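You operate a simulated robot arm through the tools that you are given. There is no shell and no other tool. Be economical: measure what you need, move in short steps, check, and stop when the job is done.

You run a simulated two-armed robot. Do the job below in one go: nothing can be reset, and whatever is moved stays where it is left.

## Task
Take the husk wad and leave it in the foots tub. Take the stirring rod and leave it on the thrust race. Put the can cloth in the foots screen with green strip. The order is free.

Only the result counts: the job must be done as asked and must still hold three seconds after the hand-in. Knocking over, shifting, dropping, spilling or breaking anything else fails it. Flat cloth is picked up by pressing the open fingertips on it (5 to 10 N) and closing them slowly along it; thin cloth reads only 2 to 8 mm in the jaws.

## Robot
Two 7-joint arms with fingered hands on one trunk, on a base that drives. Base frame: it is fixed to the floor where the robot stands at the start and does not move with it; the origin is under the middle of the robot, x ahead of it, y to its left, z up. Readings come in mm, rad, newtons and seconds.
The left shoulder is at the start at [57, 125, 1101], the right one opposite. With the tool pointing down near the work surface each hand reaches from about 100 to 640 mm from the robot's upright axis, wherever it stands, measured 20 degrees to its own side. Places, roughly: can cloth [500, 5750, 750]; foots screen with green strip [2750, 2250, 500]; foots tub [2750, 2500, 500]; stirring rod [1750, 5750, 1000]; thrust race [2750, 5750, 1000]. Payload 4 kg a hand.
The tool frame of a hand sits at the grasp point between the pads (the TCP): z along the fingers, y along the line on which they close. The tips reach 29 mm beyond it. Largest opening 100 mm; the body of the gripper starts 34 mm behind the TCP. The gripper is a hand of 5 fingers: y runs from the thumb to the fingers, the wrist lies at [-15, -105, -177] in the tool frame, and closing takes about 1.5 s.
Orientation is that of the tool frame in the base frame, as a unit quaternion [x, y, z, w]. With the fingers straight down and the wrist toward the robot, the tool's x, y and z point along [0, 1, 0], [1, 0, 0] and [0, 0, -1] of the base frame.

## Interface
- The arms move only by the tool send_rows. It takes "left_steps", "right_steps" or both (then of equal length, played together; a hand with none holds still); each is a list of rows, each a list of 6 numbers: the shift along the base's x, y, z in mm, then the turn, a rotation vector about the base's x, y, z in rad. In form: [[dx, dy, dz, rx, ry, rz], ...]. A call has 1 to 10 rows; each row shifts and turns the commanded pose from where the row before left it. "left_jaw" and "right_jaw" are, for a hand that has rows, the gripper command, from -1 (shut) to 1 (fully open), values between in proportion, set as the call begins (left out, the last holds). Rows are played at 5 a second. More than 50 mm and 0.15 rad between two rows, or a gripper value outside its range, and nothing of the call is played. A pose out of reach is approached as far as the arm can. The call stops where the force on the tool passes 40 N (or 10 N more than at its start, if that is more) or the arm is blocked; 0.2 s more then pass. The fingers move at their own pace (about 45 mm/s each) and stop on an object; they squeeze with about 23 N. The grip force told is the motor's: it shows also when the fingers shut on nothing. Time passes only in rows, and 0.2 s behind the last, so rows that do not move let the fingers close. It gives the time, the measured TCP pose, the force on the tool (base axes), the opening and the grip force at its end, in the units of the frame above (readings bear some noise), with the torque about the TCP (base axes, N m) and any sound that the robot's microphone picked up, and new pictures: "views" is both (left out), scene, wrist or none (wrist: the cameras of the hands that moved).
- Cameras (640 x 400 px; columns grow to the right, rows downward): "scene" is now at [143.9, -32.8, 1209.5]; the picture's right is [-0.40, -0.92, 0.00], its down [-0.67, 0.29, -0.68] and it looks along [0.62, -0.27, -0.73] (base axes); focal length 255 px, centre (320, 200). "left" rides on the left gripper at [-66, -86, -121] in its tool frame; the picture's right is [-0.76, -0.31, 0.58], its down [0.59, -0.70, 0.40] and it looks along [0.28, 0.64, 0.71] (tool axes); focal length 247 px, centre (320, 200). "right" rides on the right gripper at [66, -86, -121] in its tool frame; the picture's right is [-0.76, 0.31, -0.58], its down [-0.59, -0.70, 0.40] and it looks along [-0.28, 0.64, 0.71] (tool axes); focal length 247 px, centre (320, 200). There is no depth. A picture from a camera that has moved, and an enlarged one, comes with that camera's place and axes in the base frame and with its lens.
- move_column(by): slides the trunk up (or, below 0, down) by that many mm; the arms and the scene camera ride with it, the base frame stays. It gives what a move gives, with no picture.
- base_move(legs): drives the robot by 1 to 6 legs, each [ahead, turn to the left] in mm and rad, along the robot's own axes; the way and the turn of a leg run together, so that a leg with both is an arc; at most 1500 mm and 3.142 rad a leg. The arms and the cameras ride along, it lands a little off, and it stops where it bumps. It gives what a move gives, and a new picture of the scene camera.
- move_fingers(index, middle, ring, little, thumb_bend, thumb_turn, hand): sets how far each is bent, from 0 (flat) to 1 (curled in); at 0.3 the hand is open as for a grip, at 0.7 the pads meet at the TCP. One left out holds its place. A second passes; each finger stops where it meets its share of the squeeze, and holds until it gets a number again. A gripper value or a shape takes the hand back. It gives what a move gives, with no picture; readings hold the bend of each and the force on index, middle, ring, little, thumb and palm. thumb_turn goes from beside the hand (0) to across from the fingers (1), as for a grip.
- preshape(shape, hand): the hand has 5 fingers and takes this shape, open, in about a second: jaw (thumb against the fingers, like two jaws); tri (thumb and two fingers); tip (a fingertip pinch); poke (one finger out to press); point (the index stretched); flat (the hand flat); cup (the hand cupped); fist (a fist). The gripper value then closes the fingers along that shape, each until it touches; the sizes above hold for jaw. It gives what a move gives, with no picture.
- pan_tilt(pan, tilt): turns the head with the scene camera to pan (to the left, within 1.396 rad either way) and tilt (down, from -0.506 to 1.204), counted from straight ahead of the robot. It gives what a move gives, and a new picture of the scene camera.
- enlarge(camera, box): a new picture of the part [left, top, right, bottom] of that camera's present view, enlarged. The clock stands still meanwhile.
- close_job(): hands the job in; it is judged then, once.

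Work in short steps. Places have to be worked out from the pictures, the camera data and where the tool is seen: move nearer, look again, correct. Check each grasp and each placing, and mend what went wrong. You have 165 turns and 260 pictures in all, those below and enlarged ones among them. Open the grippers and draw the arms clear of the work before you hand the job in, unless the task says otherwise; then end with one line.

The tools are called after "Request:" by a JSON object that holds its "method" and its "body". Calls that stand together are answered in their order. send_rows: Moves the arms, as the interface text tells. Its arguments: {"type":"object","properties":{"left_steps":{"type":"array","items":{"type":"array","items":{"type":"number"}}},"left_jaw":{"type":"number"},"right_steps":{"type":"array","items":{"type":"array","items":{"type":"number"}}},"right_jaw":{"type":"number"},"views":{"type":"string","enum":["both","scene","wrist","none"]}},"required":[]} The other tools are called the same way: move_column (by) slides the trunk up or down; preshape (shape, hand) gives the hand a shape; move_fingers (index, middle, ring, little, thumb_bend, thumb_turn, hand) moves the fingers one by one; base_move (legs) drives the base; pan_tilt (pan, tilt) turns the head that bears the scene camera; enlarge (camera, box) takes an enlarged picture of a part of a camera's view; close_job () hands the job in.

At the start:

```text
time: 0.0
left_ee_pos: [451.2, 3.7, 849.0]
left_tcp_rot: [0.707, 0.707, -0.001, 0.0]
left_ft_force: [0.0, -0.2, -0.5]
left_torque: [0.02, 0.04, 0.0]
left_finger_gap: 99.9
left_finger_force: 0.0
left_shape: jaw
left_bend: [0.3, 0.3, 0.3, 0.3, 0.3, 0.98]
left_finger forces: [0.1, 0.0, 0.1, 0.0, 0.0, 0.0]
right_ee_pos: [341.5, -430.6, 885.8]
right_tcp_rot: [0.707, 0.707, 0.001, 0.0]
right_ft_force: [1.1, -0.4, -0.5]
right_torque: [-0.05, 0.01, 0.0]
right_finger_gap: 99.9
right_finger_force: 0.0
right_shape: jaw
right_bend: [0.3, 0.3, 0.3, 0.3, 0.3, 0.98]
right_finger forces: [0.0, 0.0, 0.1, 0.1, 0.1, 0.0]
trunk travel left (down, up): [-300.0, 447.0]
robot x, y, heading: [-0.4, 4.1, 0.001]
head pan, tilt: [-0.414, 0.824]
```

scene: 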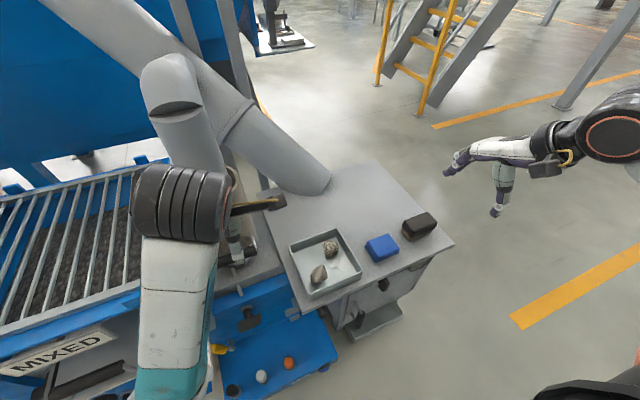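
right: 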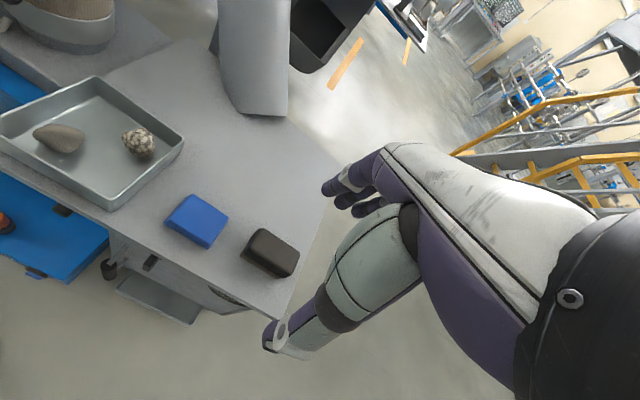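
left: 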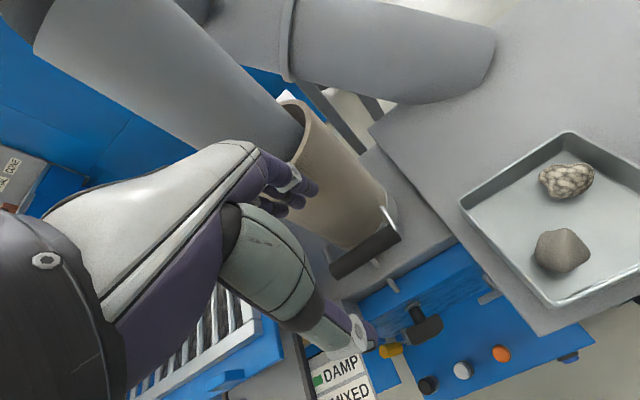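

The start pictures show a table with a tray holding two lumps, a blue block and a dark block. I look closer at these.

Request:
{"method": "enlarge", "body": {"camera": "left", "box": [440, 120, 640, 310]}}

Request:
{"method": "pan_tilt", "body": {"pan": 0.7, "tilt": 0.4}}

```text
2.11 times, centred on (540, 215) of left
camera zoom: at [366.0, -63.1, 971.2], right [-0.31, -0.76, -0.58], down [-0.7, 0.59, -0.4], along [0.64, 0.28, -0.71], focal length 520 px, centre (-143, 168)
```

zoom: 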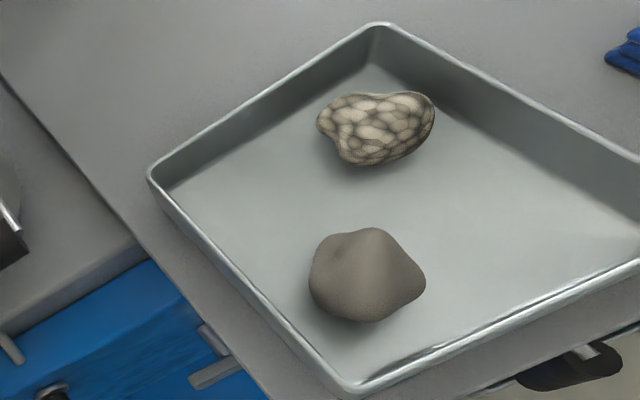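

```text
time: 1.3
left_ee_pos: [450.7, 3.0, 849.7]
left_tcp_rot: [0.707, 0.707, 0.0, 0.0]
left_ft_force: [0.4, 0.0, -0.1]
left_torque: [0.02, 0.03, 0.0]
left_finger_gap: 99.9
left_finger_force: 0.0
left_shape: jaw
left_bend: [0.3, 0.3, 0.3, 0.3, 0.3, 0.98]
left_finger forces: [0.0, 0.0, 0.0, 0.0, 0.1, 0.0]
right_ee_pos: [341.2, -429.9, 886.4]
right_tcp_rot: [0.707, 0.707, -0.001, 0.0]
right_ft_force: [-1.0, -0.5, -0.8]
right_torque: [0.0, -0.02, 0.01]
right_finger_gap: 99.6
right_finger_force: 0.0
right_shape: jaw
right_bend: [0.3, 0.3, 0.3, 0.3, 0.3, 0.98]
right_finger forces: [0.1, 0.0, 0.0, 0.1, 0.0, 0.1]
trunk travel left (down, up): [-300.0, 447.0]
robot x, y, heading: [-2.7, 0.4, -0.001]
head pan, tilt: [0.7, 0.4]
camera scene: at [142.0, 58.8, 1246.5], right [0.64, -0.77, 0.0], down [-0.3, -0.25, -0.92], along [0.7, 0.59, -0.39], focal length 255 px, centre (320, 200)
```

scene: 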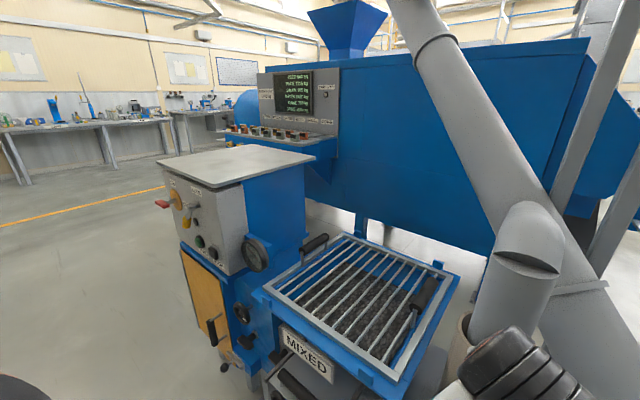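

A machine with a display is beside me. I read it and look around for the rest.

Request:
{"method": "enlarge", "body": {"camera": "scene", "box": [150, 60, 350, 290]}}

Request:
{"method": "enlarge", "body": {"camera": "scene", "box": [0, 40, 260, 200]}}

Request:
{"method": "enlarge", "body": {"camera": "left", "box": [500, 150, 620, 280]}}

Request:
{"method": "enlarge", "body": {"camera": "right", "box": [0, 60, 320, 290]}}

```text
1.74 times, centred on (250, 175) of scene
camera zoom: at [142.0, 58.8, 1246.5], right [0.64, -0.77, 0.0], down [-0.3, -0.25, -0.92], along [0.7, 0.59, -0.39], focal length 444 px, centre (442, 244)
```

zoom: 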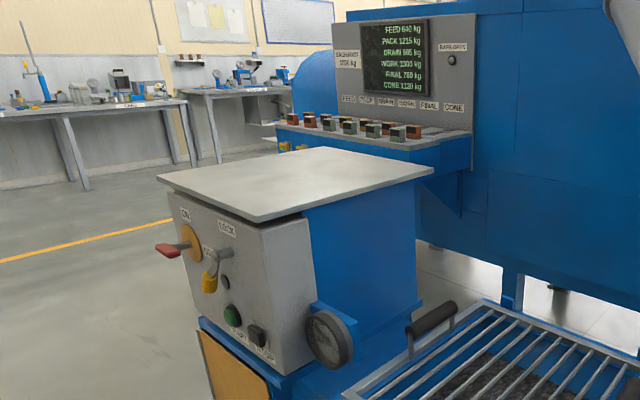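

```text
2.46 times, centred on (130, 120) of scene
camera zoom: at [142.0, 58.8, 1246.5], right [0.64, -0.77, 0.0], down [-0.3, -0.25, -0.92], along [0.7, 0.59, -0.39], focal length 628 px, centre (788, 397)
```

zoom: 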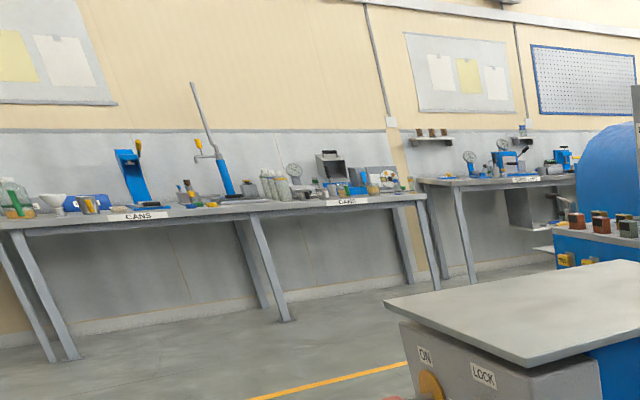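

```text
3.08 times, centred on (560, 215) of left
camera zoom: at [366.0, -63.1, 971.2], right [-0.31, -0.76, -0.58], down [-0.7, 0.59, -0.4], along [0.64, 0.28, -0.71], focal length 760 px, centre (-418, 154)
```

zoom: 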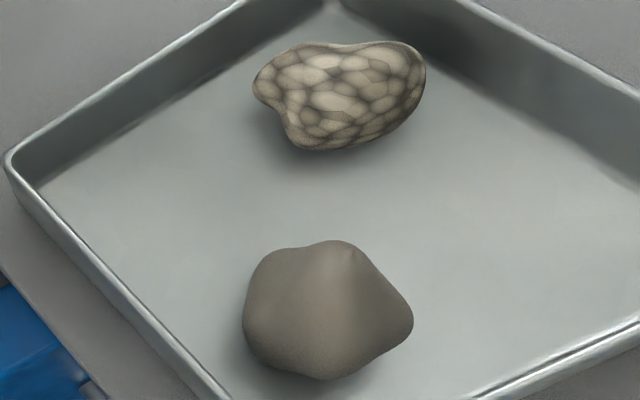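

```text
1.74 times, centred on (160, 175) of right
camera zoom: at [256.7, -365.8, 1007.7], right [0.31, -0.76, 0.58], down [-0.7, -0.59, -0.4], along [0.64, -0.28, -0.71], focal length 430 px, centre (598, 244)
```

zoom: 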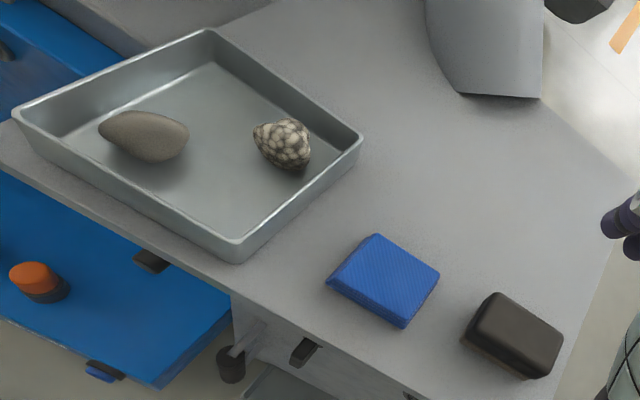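

The scaly lump in the tray looks like the husk wad; from two cameras it triangulates to about (473, -209, 618), with the tray rim at about 626. I move the right hand above it with the jaw part open.

Request:
{"method": "send_rows", "body": {"right_steps": [[32, 45, 0, 0, 0, 0], [32, 45, 0, 0, 0, 0], [32, 45, -20, 0, 0, 0], [32, 45, -40, 0, 0, 0], [0, 41, -40, 0, 0, 0], [0, 0, -40, 0, 0, 0]], "right_jaw": 0.4, "views": "both"}}

Request:
{"method": "pan_tilt", "body": {"pan": -0.4, "tilt": 0.82}}

```text
refused: row 1 steps farther than a row can; nothing moved
```

```text
time: 2.7
left_ee_pos: [450.5, 2.2, 849.3]
left_tcp_rot: [0.707, 0.708, -0.001, 0.0]
left_ft_force: [1.2, -0.1, 0.2]
left_torque: [-0.01, 0.01, 0.02]
left_finger_gap: 99.7
left_finger_force: 0.0
left_shape: jaw
left_bend: [0.3, 0.3, 0.3, 0.3, 0.3, 0.98]
left_finger forces: [0.0, 0.1, 0.0, 0.1, 0.0, 0.1]
right_ee_pos: [340.7, -429.9, 886.5]
right_tcp_rot: [0.706, 0.708, -0.001, 0.001]
right_ft_force: [-0.6, -0.3, 0.2]
right_torque: [0.0, 0.0, -0.01]
right_finger_gap: 99.8
right_finger_force: 0.0
right_shape: jaw
right_bend: [0.3, 0.3, 0.3, 0.3, 0.3, 0.98]
right_finger forces: [0.0, 0.0, 0.1, 0.0, 0.0, 0.0]
trunk travel left (down, up): [-300.0, 447.0]
robot x, y, heading: [-0.4, 2.7, 0.005]
head pan, tilt: [-0.4, 0.82]
camera scene: at [144.5, -31.8, 1209.7], right [-0.39, -0.92, 0.0], down [-0.67, 0.28, -0.68], along [0.63, -0.26, -0.73], focal length 255 px, centre (320, 200)
```

scene: 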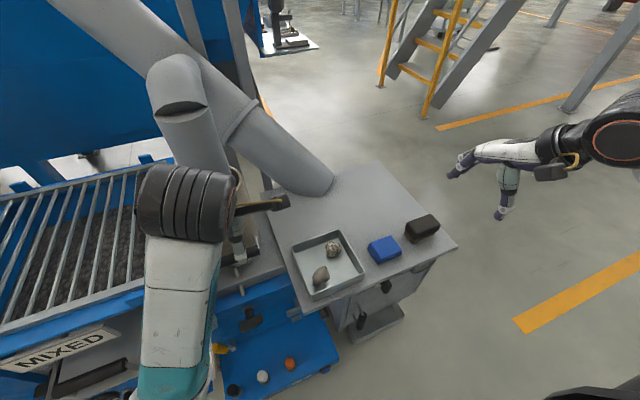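

The rows were too long; I resend them with steps under 50 mm.

Request:
{"method": "send_rows", "body": {"right_steps": [[26, 40, 0, 0, 0, 0], [26, 40, 0, 0, 0, 0], [26, 40, 0, 0, 0, 0], [26, 40, 0, 0, 0, 0], [26, 40, 0, 0, 0, 0], [0, 21, -40, 0, 0, 0], [0, 0, -45, 0, 0, 0], [0, 0, -45, 0, 0, 0], [0, 0, -30, 0, 0, 0]], "right_jaw": 0.4, "views": "both"}}

```text
time: 4.7
left_ee_pos: [452.5, 1.5, 848.9]
left_tcp_rot: [0.707, 0.707, 0.0, 0.0]
left_ft_force: [0.5, -1.0, -0.6]
left_torque: [-0.01, -0.01, -0.02]
left_finger_gap: 99.7
left_finger_force: 0.1
left_shape: jaw
left_bend: [0.3, 0.3, 0.3, 0.3, 0.3, 0.98]
left_finger forces: [0.1, 0.1, 0.0, 0.0, 0.0, 0.0]
right_ee_pos: [471.9, -212.4, 726.3]
right_tcp_rot: [0.707, 0.707, 0.0, 0.001]
right_ft_force: [0.3, -0.3, -0.3]
right_torque: [-0.01, -0.04, 0.0]
right_finger_gap: 70.4
right_finger_force: 0.0
right_shape: jaw
right_bend: [0.41, 0.35, 0.26, 0.41, 0.3, 0.99]
right_finger forces: [0.0, 0.1, 0.1, 0.0, 0.0, 0.0]
trunk travel left (down, up): [-300.0, 447.0]
robot x, y, heading: [2.2, 0.7, 0.001]
head pan, tilt: [-0.4, 0.82]
camera scene: at [144.9, -31.8, 1209.7], right [-0.39, -0.92, 0.0], down [-0.67, 0.28, -0.68], along [0.63, -0.27, -0.73], focal length 255 px, centre (320, 200)
camera right: at [386.3, -146.6, 848.0], right [0.31, -0.76, 0.58], down [-0.7, -0.59, -0.4], along [0.64, -0.28, -0.71], focal length 247 px, centre (320, 200)
```

scene: 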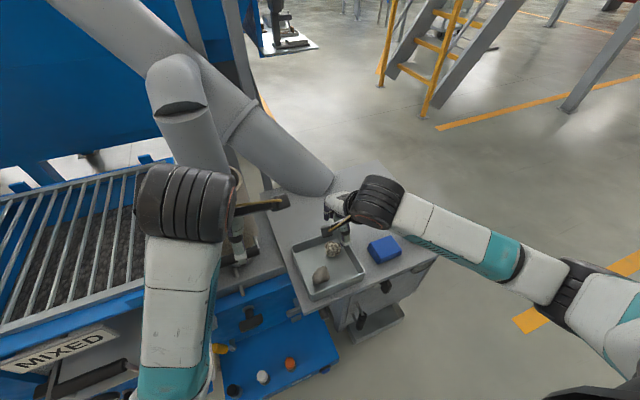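
right: 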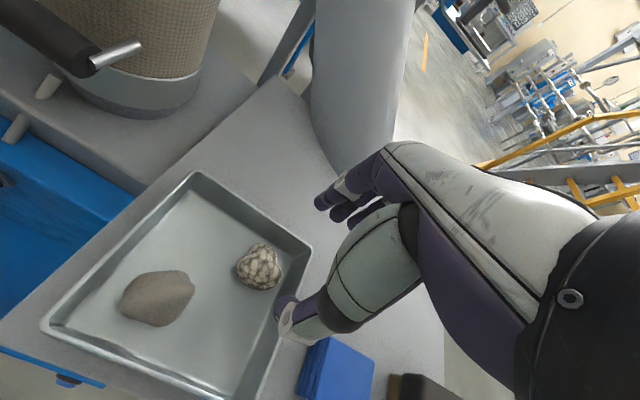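

The wad reprojects to (476, -207), just under the fingers. I descend to TCP z≈635, keeping the fingers just inside the far wall.

Request:
{"method": "send_rows", "body": {"right_steps": [[0, 5, -35, 0, 0, 0], [0, 0, -30, 0, 0, 0], [0, 0, -14, 0, 0, 0], [0, 0, -10, 0, 0, 0]], "views": "both"}}

```text
time: 5.7
left_ee_pos: [450.3, 3.8, 849.7]
left_tcp_rot: [0.707, 0.707, 0.0, 0.0]
left_ft_force: [-0.5, -0.9, -0.1]
left_torque: [0.0, -0.02, 0.0]
left_finger_gap: 99.8
left_finger_force: 0.0
left_shape: jaw
left_bend: [0.3, 0.3, 0.3, 0.3, 0.3, 0.98]
left_finger forces: [0.1, 0.1, 0.0, 0.0, 0.1, 0.1]
right_ee_pos: [471.4, -205.2, 639.3]
right_tcp_rot: [0.706, 0.708, 0.001, 0.001]
right_ft_force: [-4.7, 0.4, 5.6]
right_torque: [-0.09, -0.2, -0.02]
right_finger_gap: 68.3
right_finger_force: 0.1
right_shape: jaw
right_bend: [0.41, 0.37, 0.27, 0.41, 0.3, 0.99]
right_finger forces: [0.2, 7.1, 1.1, 0.0, 0.0, 0.0]
trunk travel left (down, up): [-300.0, 447.0]
robot x, y, heading: [-1.9, 1.2, 0.001]
head pan, tilt: [-0.4, 0.82]
camera scene: at [143.4, -31.3, 1209.9], right [-0.39, -0.92, 0.0], down [-0.67, 0.28, -0.68], along [0.63, -0.26, -0.73], focal length 255 px, centre (320, 200)
camera right: at [386.2, -140.2, 759.3], right [0.31, -0.76, 0.58], down [-0.7, -0.59, -0.4], along [0.64, -0.28, -0.71], focal length 247 px, centre (320, 200)
```

scene: 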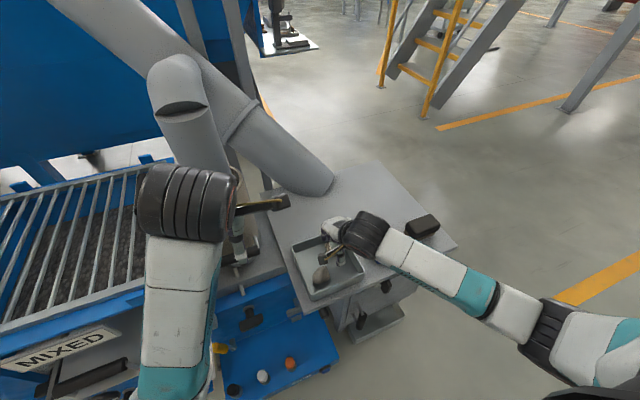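
right: 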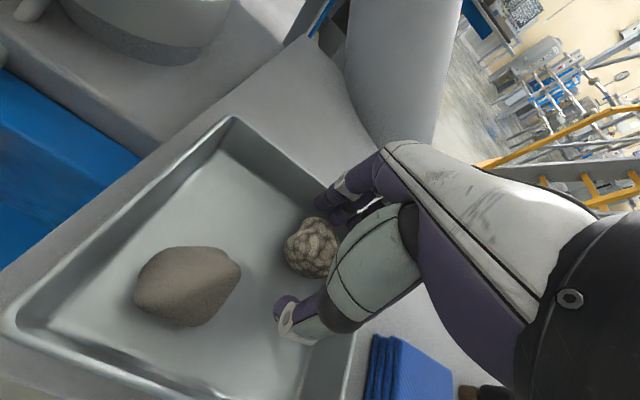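

The middle finger presses on the far wall of the tray. I go up, back off 6 mm, narrow the opening a little and try again.

Request:
{"method": "send_rows", "body": {"right_steps": [[0, 0, 15, 0, 0, 0], [-6, 0, 0, 0, 0, 0], [0, 0, 0, 0, 0, 0], [0, 0, -10, 0, 0, 0], [0, 0, -6, 0, 0, 0]], "right_jaw": 0.22, "views": "wrist"}}

```text
time: 6.9
left_ee_pos: [451.5, 3.7, 850.3]
left_tcp_rot: [0.707, 0.707, -0.001, 0.0]
left_ft_force: [-0.3, 0.0, -0.8]
left_torque: [-0.01, -0.03, 0.02]
left_finger_gap: 99.5
left_finger_force: 0.0
left_shape: jaw
left_bend: [0.3, 0.3, 0.3, 0.3, 0.3, 0.98]
left_finger forces: [0.1, 0.0, 0.0, 0.0, 0.0, 0.0]
right_ee_pos: [465.9, -204.0, 634.5]
right_tcp_rot: [0.706, 0.708, 0.0, 0.001]
right_ft_force: [-0.1, -0.6, 0.3]
right_torque: [-0.02, 0.02, -0.02]
right_finger_gap: 61.4
right_finger_force: 0.1
right_shape: jaw
right_bend: [0.4, 0.38, 0.73, 0.44, 0.3, 0.99]
right_finger forces: [0.0, 0.1, 0.0, 0.1, 0.0, 0.0]
trunk travel left (down, up): [-300.0, 447.0]
robot x, y, heading: [2.1, 3.2, 0.003]
head pan, tilt: [-0.4, 0.82]
camera right: at [381.6, -139.6, 756.9], right [0.31, -0.76, 0.58], down [-0.7, -0.59, -0.4], along [0.64, -0.28, -0.71], focal length 247 px, centre (320, 200)
```

right: 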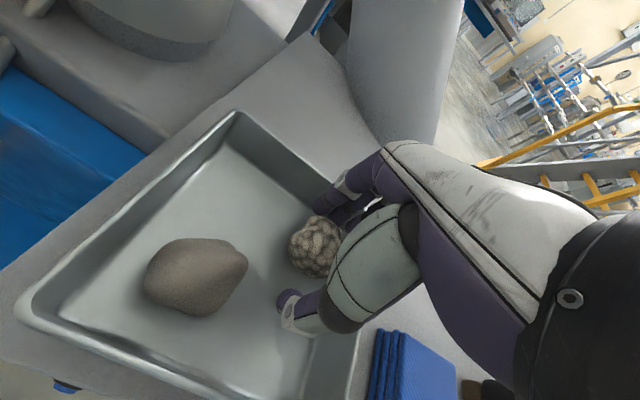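

No contact now at z=634. I close the hand slowly on the wad.

Request:
{"method": "send_rows", "body": {"right_steps": [[0, 0, 0, 0, 0, 0], [0, 0, 0, 0, 0, 0], [0, 0, 0, 0, 0, 0], [0, 0, 0, 0, 0, 0], [0, 0, 0, 0, 0, 0], [0, 0, 0, 0, 0, 0], [0, 0, 0, 0, 0, 0], [0, 0, 0, 0, 0, 0]], "right_jaw": -0.8, "views": "wrist"}}

```text
time: 8.7
left_ee_pos: [450.6, 3.0, 849.6]
left_tcp_rot: [0.707, 0.707, 0.0, -0.001]
left_ft_force: [-0.5, 0.4, 0.0]
left_torque: [-0.03, 0.03, -0.01]
left_finger_gap: 99.6
left_finger_force: 0.0
left_shape: jaw
left_bend: [0.3, 0.3, 0.3, 0.3, 0.3, 0.98]
left_finger forces: [0.0, 0.0, 0.0, 0.1, 0.0, 0.0]
right_ee_pos: [467.0, -205.0, 635.5]
right_tcp_rot: [0.707, 0.708, 0.0, 0.001]
right_ft_force: [0.1, -1.3, 4.0]
right_torque: [-0.19, -0.18, 0.04]
right_finger_gap: 36.7
right_finger_force: 23.1
right_shape: jaw
right_bend: [0.49, 0.49, 0.74, 0.51, 0.4, 1.0]
right_finger forces: [12.2, 6.2, 3.4, 4.0, 20.3, 0.1]
trunk travel left (down, up): [-300.0, 447.0]
robot x, y, heading: [-4.5, -2.1, 0.001]
head pan, tilt: [-0.4, 0.82]
camera right: at [381.6, -139.6, 757.4], right [0.31, -0.76, 0.58], down [-0.7, -0.59, -0.4], along [0.64, -0.28, -0.71], focal length 247 px, centre (320, 200)
```

right: 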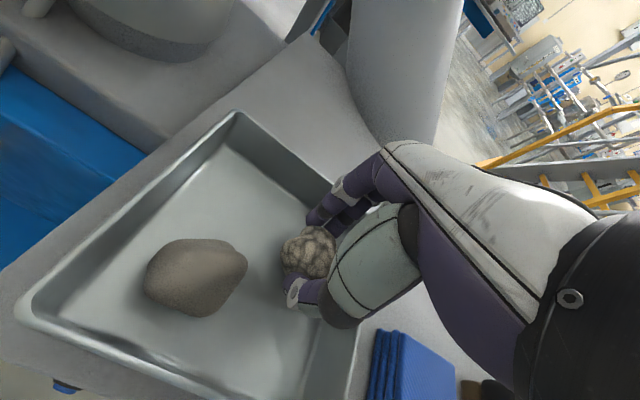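

The hand holds it at 37 mm. I lift slowly and read the weight.

Request:
{"method": "send_rows", "body": {"right_steps": [[0, 0, 8, 0, 0, 0], [0, 0, 20, 0, 0, 0], [0, 0, 30, 0, 0, 0], [0, 0, 40, 0, 0, 0], [0, 0, 40, 0, 0, 0], [0, 0, 0, 0, 0, 0]], "views": "both"}}

```text
time: 10.1
left_ee_pos: [451.4, 4.1, 848.8]
left_tcp_rot: [0.707, 0.708, 0.0, 0.0]
left_ft_force: [0.4, 0.7, -0.1]
left_torque: [-0.06, 0.04, 0.01]
left_finger_gap: 99.7
left_finger_force: 0.0
left_shape: jaw
left_bend: [0.3, 0.3, 0.3, 0.3, 0.3, 0.98]
left_finger forces: [0.0, 0.0, 0.0, 0.1, 0.1, 0.0]
right_ee_pos: [466.1, -203.9, 774.5]
right_tcp_rot: [0.706, 0.708, -0.001, 0.0]
right_ft_force: [-0.2, 0.3, -1.4]
right_torque: [0.02, -0.02, -0.01]
right_finger_gap: 37.2
right_finger_force: 23.2
right_shape: jaw
right_bend: [0.49, 0.49, 0.74, 0.56, 0.4, 1.0]
right_finger forces: [12.1, 6.3, 3.5, 0.0, 20.3, 0.1]
trunk travel left (down, up): [-300.0, 447.0]
robot x, y, heading: [-1.3, -0.5, 0.004]
head pan, tilt: [-0.4, 0.82]
camera scene: at [144.7, -31.7, 1209.6], right [-0.39, -0.92, 0.0], down [-0.67, 0.28, -0.68], along [0.63, -0.27, -0.73], focal length 255 px, centre (320, 200)
camera right: at [381.4, -138.9, 895.1], right [0.31, -0.76, 0.58], down [-0.7, -0.59, -0.4], along [0.64, -0.28, -0.71], focal length 247 px, centre (320, 200)
```

scene: 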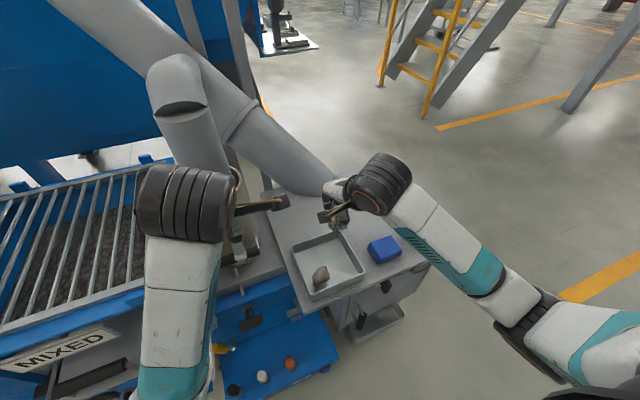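
right: 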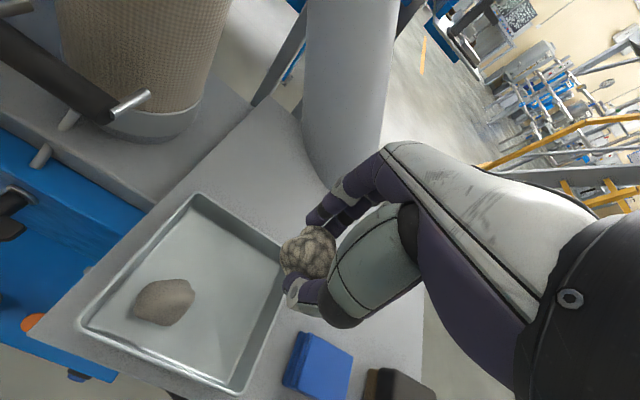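

The object is up. I hold still to read the weight again (husk should be light).

Request:
{"method": "send_rows", "body": {"right_steps": [[0, 0, 0, 0, 0, 0]], "views": "none"}}

Request:
{"method": "send_rows", "body": {"right_steps": [[0, 0, 0, 0, 0, 0]], "views": "none"}}

Request:
{"method": "send_rows", "body": {"right_steps": [[0, 0, 0, 0, 0, 0]], "views": "none"}}

Request:
{"method": "enlarge", "body": {"camera": "right", "box": [120, 200, 380, 360]}}

```text
time: 10.5
left_ee_pos: [450.3, 3.2, 850.0]
left_tcp_rot: [0.707, 0.707, 0.0, 0.0]
left_ft_force: [-0.7, 0.5, -0.6]
left_torque: [0.01, -0.01, -0.04]
left_finger_gap: 99.7
left_finger_force: 0.0
left_shape: jaw
left_bend: [0.3, 0.3, 0.3, 0.3, 0.3, 0.98]
left_finger forces: [0.0, 0.0, 0.0, 0.0, 0.1, 0.0]
right_ee_pos: [465.5, -203.4, 773.9]
right_tcp_rot: [0.707, 0.707, 0.0, -0.001]
right_ft_force: [0.0, -0.6, -0.9]
right_torque: [0.02, -0.02, -0.02]
right_finger_gap: 36.7
right_finger_force: 23.0
right_shape: jaw
right_bend: [0.49, 0.49, 0.74, 0.56, 0.4, 1.0]
right_finger forces: [12.0, 6.3, 3.5, 0.1, 20.4, 0.1]
trunk travel left (down, up): [-300.0, 447.0]
robot x, y, heading: [0.7, 1.7, 0.002]
head pan, tilt: [-0.4, 0.82]
```

```text
time: 10.9
left_ee_pos: [451.4, 3.4, 849.8]
left_tcp_rot: [0.707, 0.707, 0.0, 0.0]
left_ft_force: [0.2, 0.8, 0.2]
left_torque: [-0.03, -0.02, -0.03]
left_finger_gap: 99.7
left_finger_force: 0.1
left_shape: jaw
left_bend: [0.3, 0.3, 0.3, 0.3, 0.3, 0.98]
left_finger forces: [0.0, 0.0, 0.0, 0.0, 0.0, 0.0]
right_ee_pos: [466.2, -203.2, 773.6]
right_tcp_rot: [0.707, 0.708, 0.0, 0.0]
right_ft_force: [-0.9, -0.3, -0.5]
right_torque: [0.0, 0.02, 0.04]
right_finger_gap: 37.1
right_finger_force: 22.8
right_shape: jaw
right_bend: [0.49, 0.49, 0.74, 0.56, 0.4, 1.0]
right_finger forces: [12.2, 6.2, 3.5, 0.1, 20.2, 0.0]
trunk travel left (down, up): [-300.0, 447.0]
robot x, y, heading: [-4.4, 4.3, 0.0]
head pan, tilt: [-0.4, 0.82]
```

```text
time: 11.3
left_ee_pos: [452.2, 2.7, 849.1]
left_tcp_rot: [0.707, 0.707, 0.0, 0.0]
left_ft_force: [0.4, 0.6, 0.8]
left_torque: [0.0, -0.02, -0.01]
left_finger_gap: 99.9
left_finger_force: 0.0
left_shape: jaw
left_bend: [0.3, 0.3, 0.3, 0.3, 0.3, 0.98]
left_finger forces: [0.0, 0.1, 0.0, 0.0, 0.0, 0.1]
right_ee_pos: [467.4, -202.8, 773.5]
right_tcp_rot: [0.706, 0.708, 0.0, 0.001]
right_ft_force: [0.0, 0.2, -0.6]
right_torque: [0.02, 0.0, -0.01]
right_finger_gap: 36.7
right_finger_force: 22.9
right_shape: jaw
right_bend: [0.49, 0.49, 0.74, 0.56, 0.4, 1.0]
right_finger forces: [12.0, 6.2, 3.6, 0.0, 20.4, 0.0]
trunk travel left (down, up): [-300.0, 447.0]
robot x, y, heading: [-0.4, 1.6, -0.0]
head pan, tilt: [-0.4, 0.82]
```

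```text
2.46 times, centred on (250, 280) of right
camera zoom: at [381.5, -138.9, 894.8], right [0.31, -0.76, 0.58], down [-0.7, -0.59, -0.4], along [0.64, -0.28, -0.71], focal length 608 px, centre (492, 3)
```

zoom: 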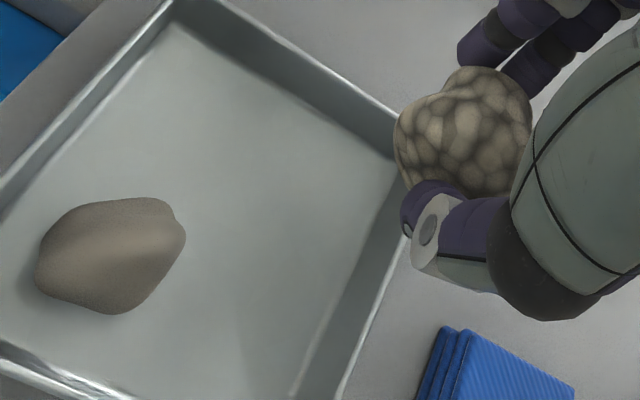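

Light (about 0.7 N) and scaly: I take it as the husk wad. I lift it and draw both arms back for driving.

Request:
{"method": "send_rows", "body": {"right_steps": [[-20, -10, 40, 0, 0, 0], [-25, -20, 30, 0, 0, 0], [-40, -15, 15, 0, 0, 0], [-40, -15, 0, 0, 0, 0], [-40, -15, 0, 0, 0, 0]], "left_steps": [[-40, 10, 15, 0, 0, 0], [-40, 20, 0, 0, 0, 0], [-40, 25, 0, 0, 0, 0], [-30, 30, 0, 0, 0, 0], [-10, 30, 0, 0, 0, 0]], "views": "none"}}

Request:
{"method": "pan_tilt", "body": {"pan": 0.0, "tilt": 0.2}}

Request:
{"method": "pan_tilt", "body": {"pan": 1.39, "tilt": 0.4}}

Request:
{"method": "pan_tilt", "body": {"pan": -1.1, "tilt": 0.4}}

```text
time: 12.1
left_ee_pos: [408.1, 52.5, 902.7]
left_tcp_rot: [0.699, 0.71, 0.079, 0.032]
left_ft_force: [-0.1, 0.1, 0.2]
left_torque: [-0.03, -0.01, -0.04]
left_finger_gap: 99.8
left_finger_force: 0.1
left_shape: jaw
left_bend: [0.3, 0.3, 0.3, 0.3, 0.3, 0.98]
left_finger forces: [0.1, 0.0, 0.0, 0.0, 0.0, 0.0]
left hand out of reach, approached as far as the arm can: row 3
right_ee_pos: [407.9, -246.9, 849.7]
right_tcp_rot: [0.707, 0.708, -0.002, -0.001]
right_ft_force: [1.1, -1.0, -0.9]
right_torque: [-0.01, 0.03, -0.01]
right_finger_gap: 37.0
right_finger_force: 22.9
right_shape: jaw
right_bend: [0.49, 0.49, 0.74, 0.56, 0.4, 1.0]
right_finger forces: [12.1, 6.1, 3.4, 0.0, 20.3, 0.1]
right hand out of reach, approached as far as the arm can: row 3
trunk travel left (down, up): [-300.0, 447.0]
robot x, y, heading: [0.5, 0.2, -0.001]
head pan, tilt: [-0.4, 0.82]
stopped in row 3 (left hand): the arm was blocked; the commanded pose is now the measured one
```

```text
time: 13.1
left_ee_pos: [405.7, 51.3, 903.3]
left_tcp_rot: [0.699, 0.71, 0.08, 0.033]
left_ft_force: [-0.2, -0.4, 0.2]
left_torque: [-0.01, 0.01, 0.01]
left_finger_gap: 100.0
left_finger_force: 0.0
left_shape: jaw
left_bend: [0.3, 0.3, 0.3, 0.3, 0.3, 0.98]
left_finger forces: [0.1, 0.0, 0.1, 0.0, 0.1, 0.1]
right_ee_pos: [406.0, -247.6, 850.8]
right_tcp_rot: [0.707, 0.708, -0.001, -0.001]
right_ft_force: [0.1, 0.3, -0.9]
right_torque: [0.0, 0.04, 0.01]
right_finger_gap: 37.1
right_finger_force: 23.2
right_shape: jaw
right_bend: [0.49, 0.49, 0.74, 0.56, 0.4, 1.0]
right_finger forces: [12.1, 6.2, 3.6, 0.0, 20.3, 0.0]
trunk travel left (down, up): [-300.0, 447.0]
robot x, y, heading: [-0.4, -6.6, 0.003]
head pan, tilt: [0.0, 0.201]
camera scene: at [164.1, -1.0, 1264.9], right [0.0, -1.0, 0.0], down [-0.2, 0.0, -0.98], along [0.98, 0.0, -0.2], focal length 255 px, centre (320, 200)
```

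scene: 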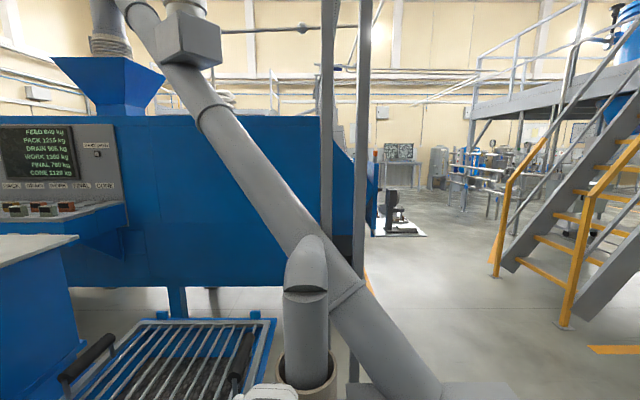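

```text
time: 14.6
left_ee_pos: [405.8, 50.6, 903.4]
left_tcp_rot: [0.7, 0.71, 0.079, 0.032]
left_ft_force: [-0.5, 0.9, 0.5]
left_torque: [-0.03, 0.04, -0.05]
left_finger_gap: 99.8
left_finger_force: 0.0
left_shape: jaw
left_bend: [0.3, 0.3, 0.3, 0.3, 0.3, 0.98]
left_finger forces: [0.0, 0.1, 0.1, 0.0, 0.1, 0.1]
right_ee_pos: [406.1, -248.5, 850.3]
right_tcp_rot: [0.706, 0.708, -0.001, -0.001]
right_ft_force: [-0.5, -1.3, -0.1]
right_torque: [-0.01, -0.01, 0.03]
right_finger_gap: 36.8
right_finger_force: 22.9
right_shape: jaw
right_bend: [0.49, 0.49, 0.74, 0.56, 0.4, 1.0]
right_finger forces: [12.1, 6.2, 3.5, 0.0, 20.3, 0.1]
trunk travel left (down, up): [-300.0, 447.0]
robot x, y, heading: [-0.5, -1.4, -0.002]
head pan, tilt: [1.389, 0.4]
camera scene: at [87.8, 90.3, 1246.5], right [0.98, -0.18, 0.0], down [-0.07, -0.38, -0.92], along [0.17, 0.91, -0.39], focal length 255 px, centre (320, 200)
```

scene: 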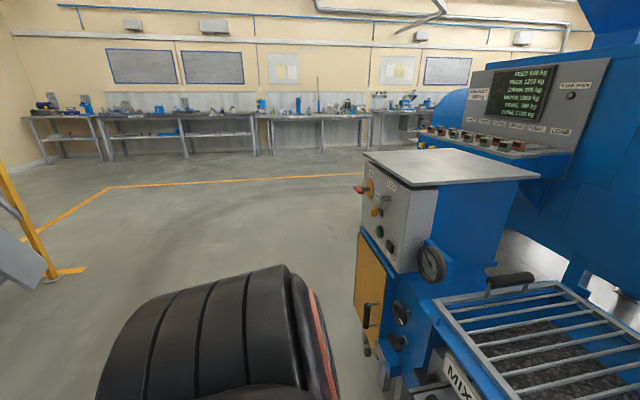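

```text
time: 16.9
left_ee_pos: [406.5, 51.1, 903.3]
left_tcp_rot: [0.7, 0.709, 0.079, 0.031]
left_ft_force: [0.4, -0.3, 0.0]
left_torque: [0.0, 0.0, 0.0]
left_finger_gap: 100.0
left_finger_force: 0.0
left_shape: jaw
left_bend: [0.3, 0.3, 0.3, 0.3, 0.3, 0.98]
left_finger forces: [0.0, 0.1, 0.0, 0.0, 0.0, 0.1]
right_ee_pos: [405.6, -247.5, 850.3]
right_tcp_rot: [0.706, 0.708, 0.0, -0.001]
right_ft_force: [0.5, 0.1, -0.9]
right_torque: [0.0, 0.0, 0.01]
right_finger_gap: 37.1
right_finger_force: 23.3
right_shape: jaw
right_bend: [0.49, 0.49, 0.74, 0.56, 0.4, 1.0]
right_finger forces: [12.1, 6.3, 3.5, 0.0, 20.4, 0.0]
trunk travel left (down, up): [-300.0, 447.0]
robot x, y, heading: [0.3, 1.6, -0.003]
head pan, tilt: [-1.1, 0.4]
camera scene: at [112.9, -83.4, 1246.5], right [-0.89, -0.45, 0.0], down [-0.18, 0.35, -0.92], along [0.42, -0.82, -0.39], focal length 255 px, centre (320, 200)
```

scene: 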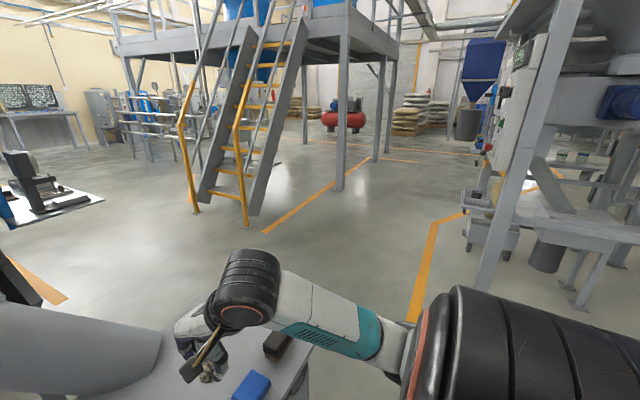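

The press blocks the direct way; the open floor on the left leads past it to the benches along y≈5.5 m. I back off 250 mm, turn left and drive partway, then look.

Request:
{"method": "base_move", "body": {"legs": [[-250, 0], [0, 1.571], [1500, 0]]}}

Request:
{"method": "pan_tilt", "body": {"pan": -0.9, "tilt": 0.3}}

Request:
{"method": "pan_tilt", "body": {"pan": -0.2, "tilt": 0.25}}

```text
time: 29.6
left_ee_pos: [-235.3, 1909.7, 902.8]
left_tcp_rot: [0.013, 0.996, 0.08, -0.031]
left_ft_force: [0.0, -0.6, 0.3]
left_torque: [-0.02, 0.0, 0.01]
left_finger_gap: 100.0
left_finger_force: 0.0
left_shape: jaw
left_bend: [0.3, 0.3, 0.3, 0.3, 0.3, 0.98]
left_finger forces: [0.0, 0.0, 0.0, 0.1, 0.1, 0.0]
right_ee_pos: [62.2, 1896.1, 850.5]
right_tcp_rot: [0.021, 1.0, -0.001, 0.0]
right_ft_force: [-0.3, 0.1, -0.1]
right_torque: [-0.04, -0.01, 0.01]
right_finger_gap: 36.5
right_finger_force: 22.7
right_shape: jaw
right_bend: [0.49, 0.49, 0.74, 0.56, 0.4, 1.0]
right_finger forces: [12.0, 6.1, 3.5, 0.0, 20.1, 0.0]
trunk travel left (down, up): [-300.0, 447.0]
robot x, y, heading: [-201.2, 1498.4, 1.531]
head pan, tilt: [-1.1, 0.4]
camera scene: at [-114.2, 1608.2, 1246.4], right [0.41, -0.91, 0.0], down [-0.35, -0.16, -0.92], along [0.84, 0.38, -0.39], focal length 255 px, centre (320, 200)
```

scene: 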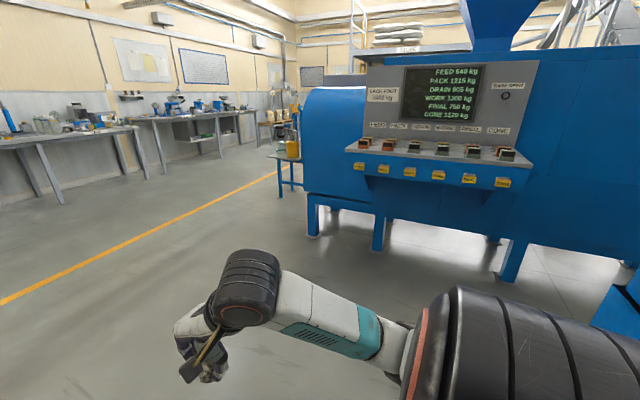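

```text
time: 30.3
left_ee_pos: [-236.3, 1908.6, 901.6]
left_tcp_rot: [0.014, 0.996, 0.079, -0.033]
left_ft_force: [0.7, 0.0, 0.4]
left_torque: [-0.01, 0.04, -0.01]
left_finger_gap: 100.2
left_finger_force: 0.0
left_shape: jaw
left_bend: [0.3, 0.3, 0.3, 0.3, 0.3, 0.98]
left_finger forces: [0.0, 0.0, 0.0, 0.1, 0.0, 0.1]
right_ee_pos: [63.2, 1894.4, 849.9]
right_tcp_rot: [0.02, 1.0, -0.002, 0.001]
right_ft_force: [-0.1, -0.4, 0.2]
right_torque: [0.0, 0.02, 0.04]
right_finger_gap: 36.5
right_finger_force: 22.7
right_shape: jaw
right_bend: [0.49, 0.49, 0.74, 0.56, 0.4, 1.0]
right_finger forces: [12.0, 6.1, 3.5, 0.0, 20.1, 0.1]
trunk travel left (down, up): [-300.0, 447.0]
robot x, y, heading: [-204.9, 1499.1, 1.529]
head pan, tilt: [-0.901, 0.3]
camera scene: at [-122.9, 1624.4, 1255.7], right [0.59, -0.81, 0.0], down [-0.24, -0.17, -0.96], along [0.77, 0.56, -0.3], focal length 255 px, centre (320, 200)
```

scene: 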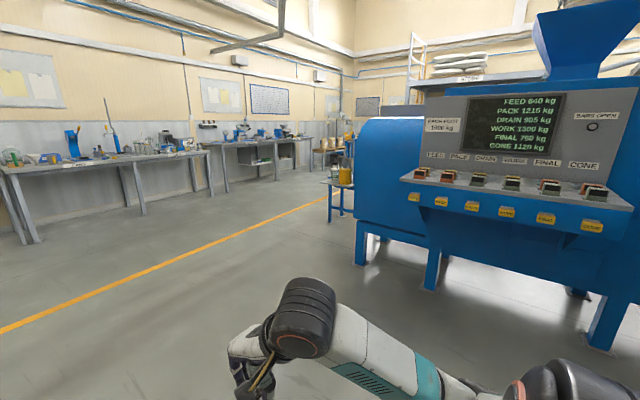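

```text
time: 31.4
left_ee_pos: [-237.1, 1907.5, 901.7]
left_tcp_rot: [0.014, 0.996, 0.079, -0.032]
left_ft_force: [-0.3, 0.2, -0.6]
left_torque: [0.03, 0.03, -0.01]
left_finger_gap: 99.8
left_finger_force: 0.1
left_shape: jaw
left_bend: [0.3, 0.3, 0.3, 0.3, 0.3, 0.98]
left_finger forces: [0.0, 0.0, 0.0, 0.0, 0.0, 0.0]
right_ee_pos: [61.9, 1896.3, 850.8]
right_tcp_rot: [0.02, 1.0, -0.001, -0.001]
right_ft_force: [0.3, 0.5, -0.7]
right_torque: [-0.01, -0.01, 0.01]
right_finger_gap: 36.8
right_finger_force: 23.3
right_shape: jaw
right_bend: [0.49, 0.49, 0.74, 0.56, 0.4, 1.0]
right_finger forces: [12.1, 6.0, 3.5, 0.0, 20.1, 0.0]
trunk travel left (down, up): [-300.0, 447.0]
robot x, y, heading: [-198.5, 1499.6, 1.525]
head pan, tilt: [-0.201, 0.25]
camera scene: at [-175.8, 1660.3, 1260.4], right [0.97, -0.24, 0.0], down [-0.06, -0.24, -0.97], along [0.24, 0.94, -0.25], focal length 255 px, centre (320, 200)
```

scene: 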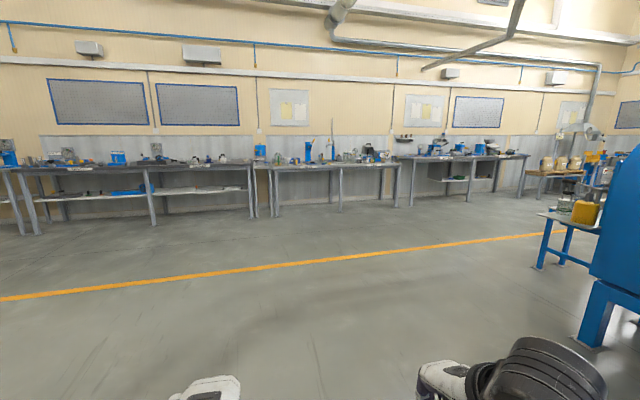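

The middle "CANS" bench spans x≈100–2200 with its front at y≈5500. I drive to about (450, 4450) facing it.

Request:
{"method": "base_move", "body": {"legs": [[0, -0.182], [1500, 0], [1400, 0], [0, 0.228]]}}

Request:
{"method": "enlarge", "body": {"camera": "scene", "box": [200, 100, 480, 275]}}

```text
time: 46.9
left_ee_pos: [513.9, 4703.1, 902.0]
left_tcp_rot: [0.021, 0.996, 0.079, -0.032]
left_ft_force: [0.6, -0.6, 0.4]
left_torque: [0.05, -0.03, 0.01]
left_finger_gap: 100.1
left_finger_force: 0.1
left_shape: jaw
left_bend: [0.3, 0.3, 0.3, 0.3, 0.3, 0.98]
left_finger forces: [0.0, 0.0, 0.1, 0.1, 0.1, 0.0]
right_ee_pos: [813.5, 4684.2, 850.9]
right_tcp_rot: [0.028, 1.0, -0.001, 0.0]
right_ft_force: [0.0, 0.8, -0.9]
right_torque: [-0.02, 0.0, 0.03]
right_finger_gap: 36.8
right_finger_force: 22.7
right_shape: jaw
right_bend: [0.49, 0.49, 0.74, 0.56, 0.4, 1.0]
right_finger forces: [12.1, 6.3, 3.3, 0.0, 20.0, 0.0]
trunk travel left (down, up): [-300.0, 447.0]
robot x, y, heading: [543.3, 4297.7, 1.508]
head pan, tilt: [-0.201, 0.25]
camera scene: at [570.8, 4453.0, 1260.4], right [0.97, -0.26, 0.0], down [-0.06, -0.24, -0.97], along [0.25, 0.94, -0.25], focal length 255 px, centre (320, 200)
```

scene: 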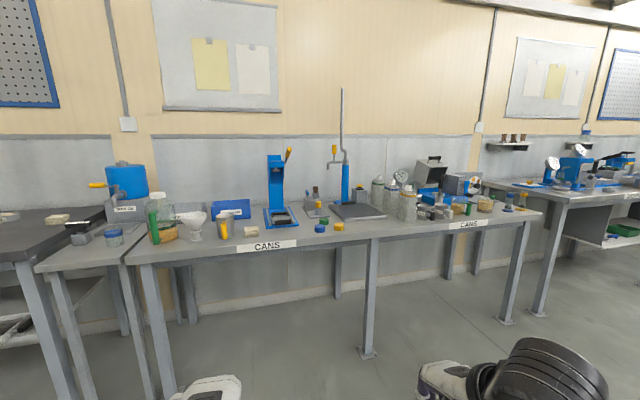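

```text
2.29 times, centred on (340, 188) of scene
camera zoom: at [570.8, 4453.0, 1260.4], right [0.97, -0.26, 0.0], down [-0.06, -0.24, -0.97], along [0.25, 0.94, -0.25], focal length 583 px, centre (274, 229)
```

zoom: 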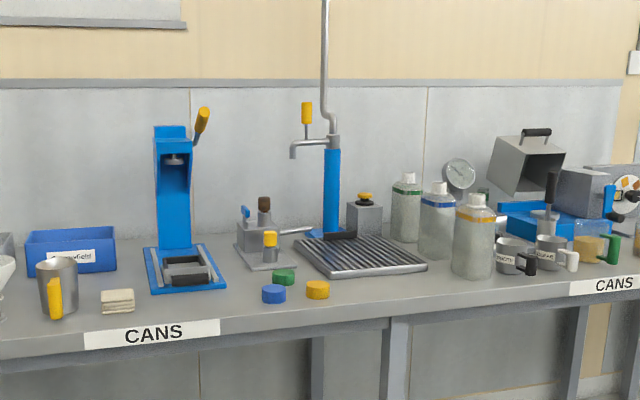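

A small folded cream stack lies behind the left CANS label. I look closer there and to the left.

Request:
{"method": "enlarge", "body": {"camera": "scene", "box": [190, 190, 290, 255]}}

Request:
{"method": "enlarge", "body": {"camera": "scene", "box": [0, 140, 200, 270]}}

Request:
{"method": "enlarge", "body": {"camera": "scene", "box": [400, 130, 640, 250]}}

```text
6.15 times, centred on (240, 222) of scene
camera zoom: at [570.8, 4453.0, 1260.4], right [0.97, -0.26, 0.0], down [-0.06, -0.24, -0.97], along [0.25, 0.94, -0.25], focal length 1570 px, centre (812, 62)
```

zoom: 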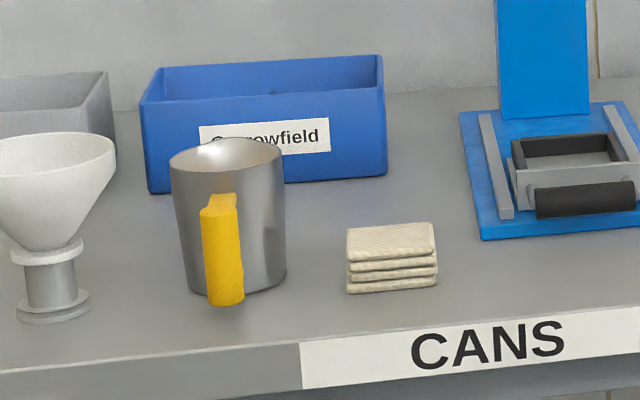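

```text
3.08 times, centred on (100, 205) of scene
camera zoom: at [570.8, 4453.0, 1260.4], right [0.97, -0.26, 0.0], down [-0.06, -0.24, -0.97], along [0.25, 0.94, -0.25], focal length 785 px, centre (997, 185)
```

zoom: 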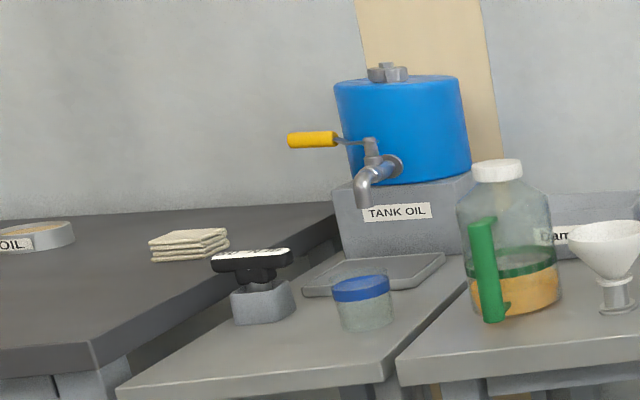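

```text
2.67 times, centred on (520, 190) of scene
camera zoom: at [570.8, 4453.0, 1260.4], right [0.97, -0.26, 0.0], down [-0.06, -0.24, -0.97], along [0.25, 0.94, -0.25], focal length 680 px, centre (-213, 227)
```

zoom: 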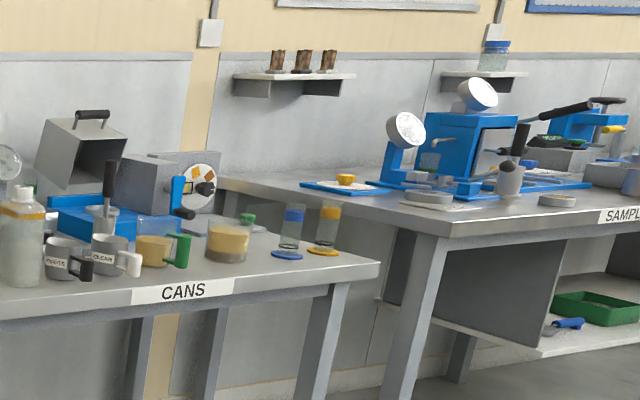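

The can cloth is the folded cream stack at about (547, 5730) on the CANS bench. I raise the trunk and hands to clear the bench items and straighten the left hand before driving in.

Request:
{"method": "move_column", "body": {"by": 200}}

Request:
{"method": "send_rows", "body": {"left_steps": [[0, 0, 20, -0.05, -0.02, 0.015], [0, 0, 20, -0.054, -0.022, 0.014], [0, 0, 20, -0.054, -0.022, 0.013]], "right_steps": [[0, 0, 30, 0, 0, 0], [0, 0, 35, 0, 0, 0], [0, 0, 35, 0, 0, 0]], "views": "none"}}

```text
time: 49.2
left_ee_pos: [475.4, 4724.5, 1117.0]
left_tcp_rot: [0.008, 0.988, 0.121, -0.099]
left_ft_force: [-0.5, -0.9, 0.3]
left_torque: [0.01, -0.02, 0.0]
left_finger_gap: 99.9
left_finger_force: 0.0
left_shape: jaw
left_bend: [0.3, 0.3, 0.3, 0.3, 0.3, 0.98]
left_finger forces: [0.0, 0.0, 0.0, 0.0, 0.0, 0.0]
right_ee_pos: [812.0, 4685.1, 1050.4]
right_tcp_rot: [0.028, 1.0, -0.001, 0.0]
right_ft_force: [-0.6, -0.6, -0.9]
right_torque: [0.0, 0.01, -0.02]
right_finger_gap: 36.8
right_finger_force: 23.1
right_shape: jaw
right_bend: [0.49, 0.49, 0.74, 0.56, 0.4, 1.0]
right_finger forces: [12.1, 6.1, 3.4, 0.0, 20.2, 0.0]
trunk travel left (down, up): [-500.0, 246.0]
robot x, y, heading: [541.2, 4293.3, 1.512]
head pan, tilt: [-0.201, 0.25]
stopped: the arm was blocked; the commanded pose is now the measured one
```

```text
time: 50.2
left_ee_pos: [446.8, 4744.7, 1140.8]
left_tcp_rot: [-0.025, 0.992, 0.044, -0.111]
left_ft_force: [0.0, -0.4, 0.0]
left_torque: [-0.01, -0.01, 0.02]
left_finger_gap: 100.0
left_finger_force: 0.0
left_shape: jaw
left_bend: [0.3, 0.3, 0.3, 0.3, 0.3, 0.98]
left_finger forces: [0.1, 0.0, 0.0, 0.0, 0.0, 0.1]
left hand out of reach, approached as far as the arm can: row 3
right_ee_pos: [812.7, 4683.0, 1152.2]
right_tcp_rot: [0.028, 1.0, -0.002, 0.0]
right_ft_force: [0.7, 0.4, -0.6]
right_torque: [-0.01, 0.0, -0.01]
right_finger_gap: 36.5
right_finger_force: 23.4
right_shape: jaw
right_bend: [0.49, 0.49, 0.74, 0.56, 0.4, 1.0]
right_finger forces: [12.0, 6.2, 3.4, 0.0, 20.2, 0.0]
trunk travel left (down, up): [-500.0, 246.0]
robot x, y, heading: [542.7, 4295.2, 1.509]
head pan, tilt: [-0.201, 0.25]
stopped in row 3 (left hand): the arm was blocked; the commanded pose is now the measured one
```

The left arm sits at a joint limit; I move it out and forward to a comfortable pose and straighten it.

Request:
{"method": "send_rows", "body": {"left_steps": [[-10, 30, -20, 0, 0, 0], [-10, 30, -25, 0, 0, 0], [0, 10, -25, -0.022, -0.055, -0.013], [0, 0, -15, -0.022, -0.055, -0.013], [0, 0, 0, -0.022, -0.055, -0.013], [0, 0, 0, -0.022, -0.055, -0.013]], "views": "none"}}

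```text
time: 51.6
left_ee_pos: [424.8, 4815.5, 1054.2]
left_tcp_rot: [0.001, 1.0, -0.001, -0.001]
left_ft_force: [0.1, 0.1, -0.5]
left_torque: [-0.02, -0.03, -0.02]
left_finger_gap: 100.1
left_finger_force: 0.1
left_shape: jaw
left_bend: [0.3, 0.3, 0.3, 0.3, 0.3, 0.98]
left_finger forces: [0.0, 0.0, 0.0, 0.1, 0.1, 0.0]
right_ee_pos: [812.4, 4682.9, 1152.1]
right_tcp_rot: [0.027, 1.0, -0.001, 0.0]
right_ft_force: [0.7, 0.6, -0.8]
right_torque: [0.0, 0.01, 0.01]
right_finger_gap: 36.6
right_finger_force: 22.7
right_shape: jaw
right_bend: [0.49, 0.49, 0.74, 0.56, 0.4, 1.0]
right_finger forces: [12.0, 6.2, 3.4, 0.0, 20.1, 0.0]
trunk travel left (down, up): [-500.0, 246.0]
robot x, y, heading: [540.6, 4293.3, 1.506]
head pan, tilt: [-0.201, 0.25]
```

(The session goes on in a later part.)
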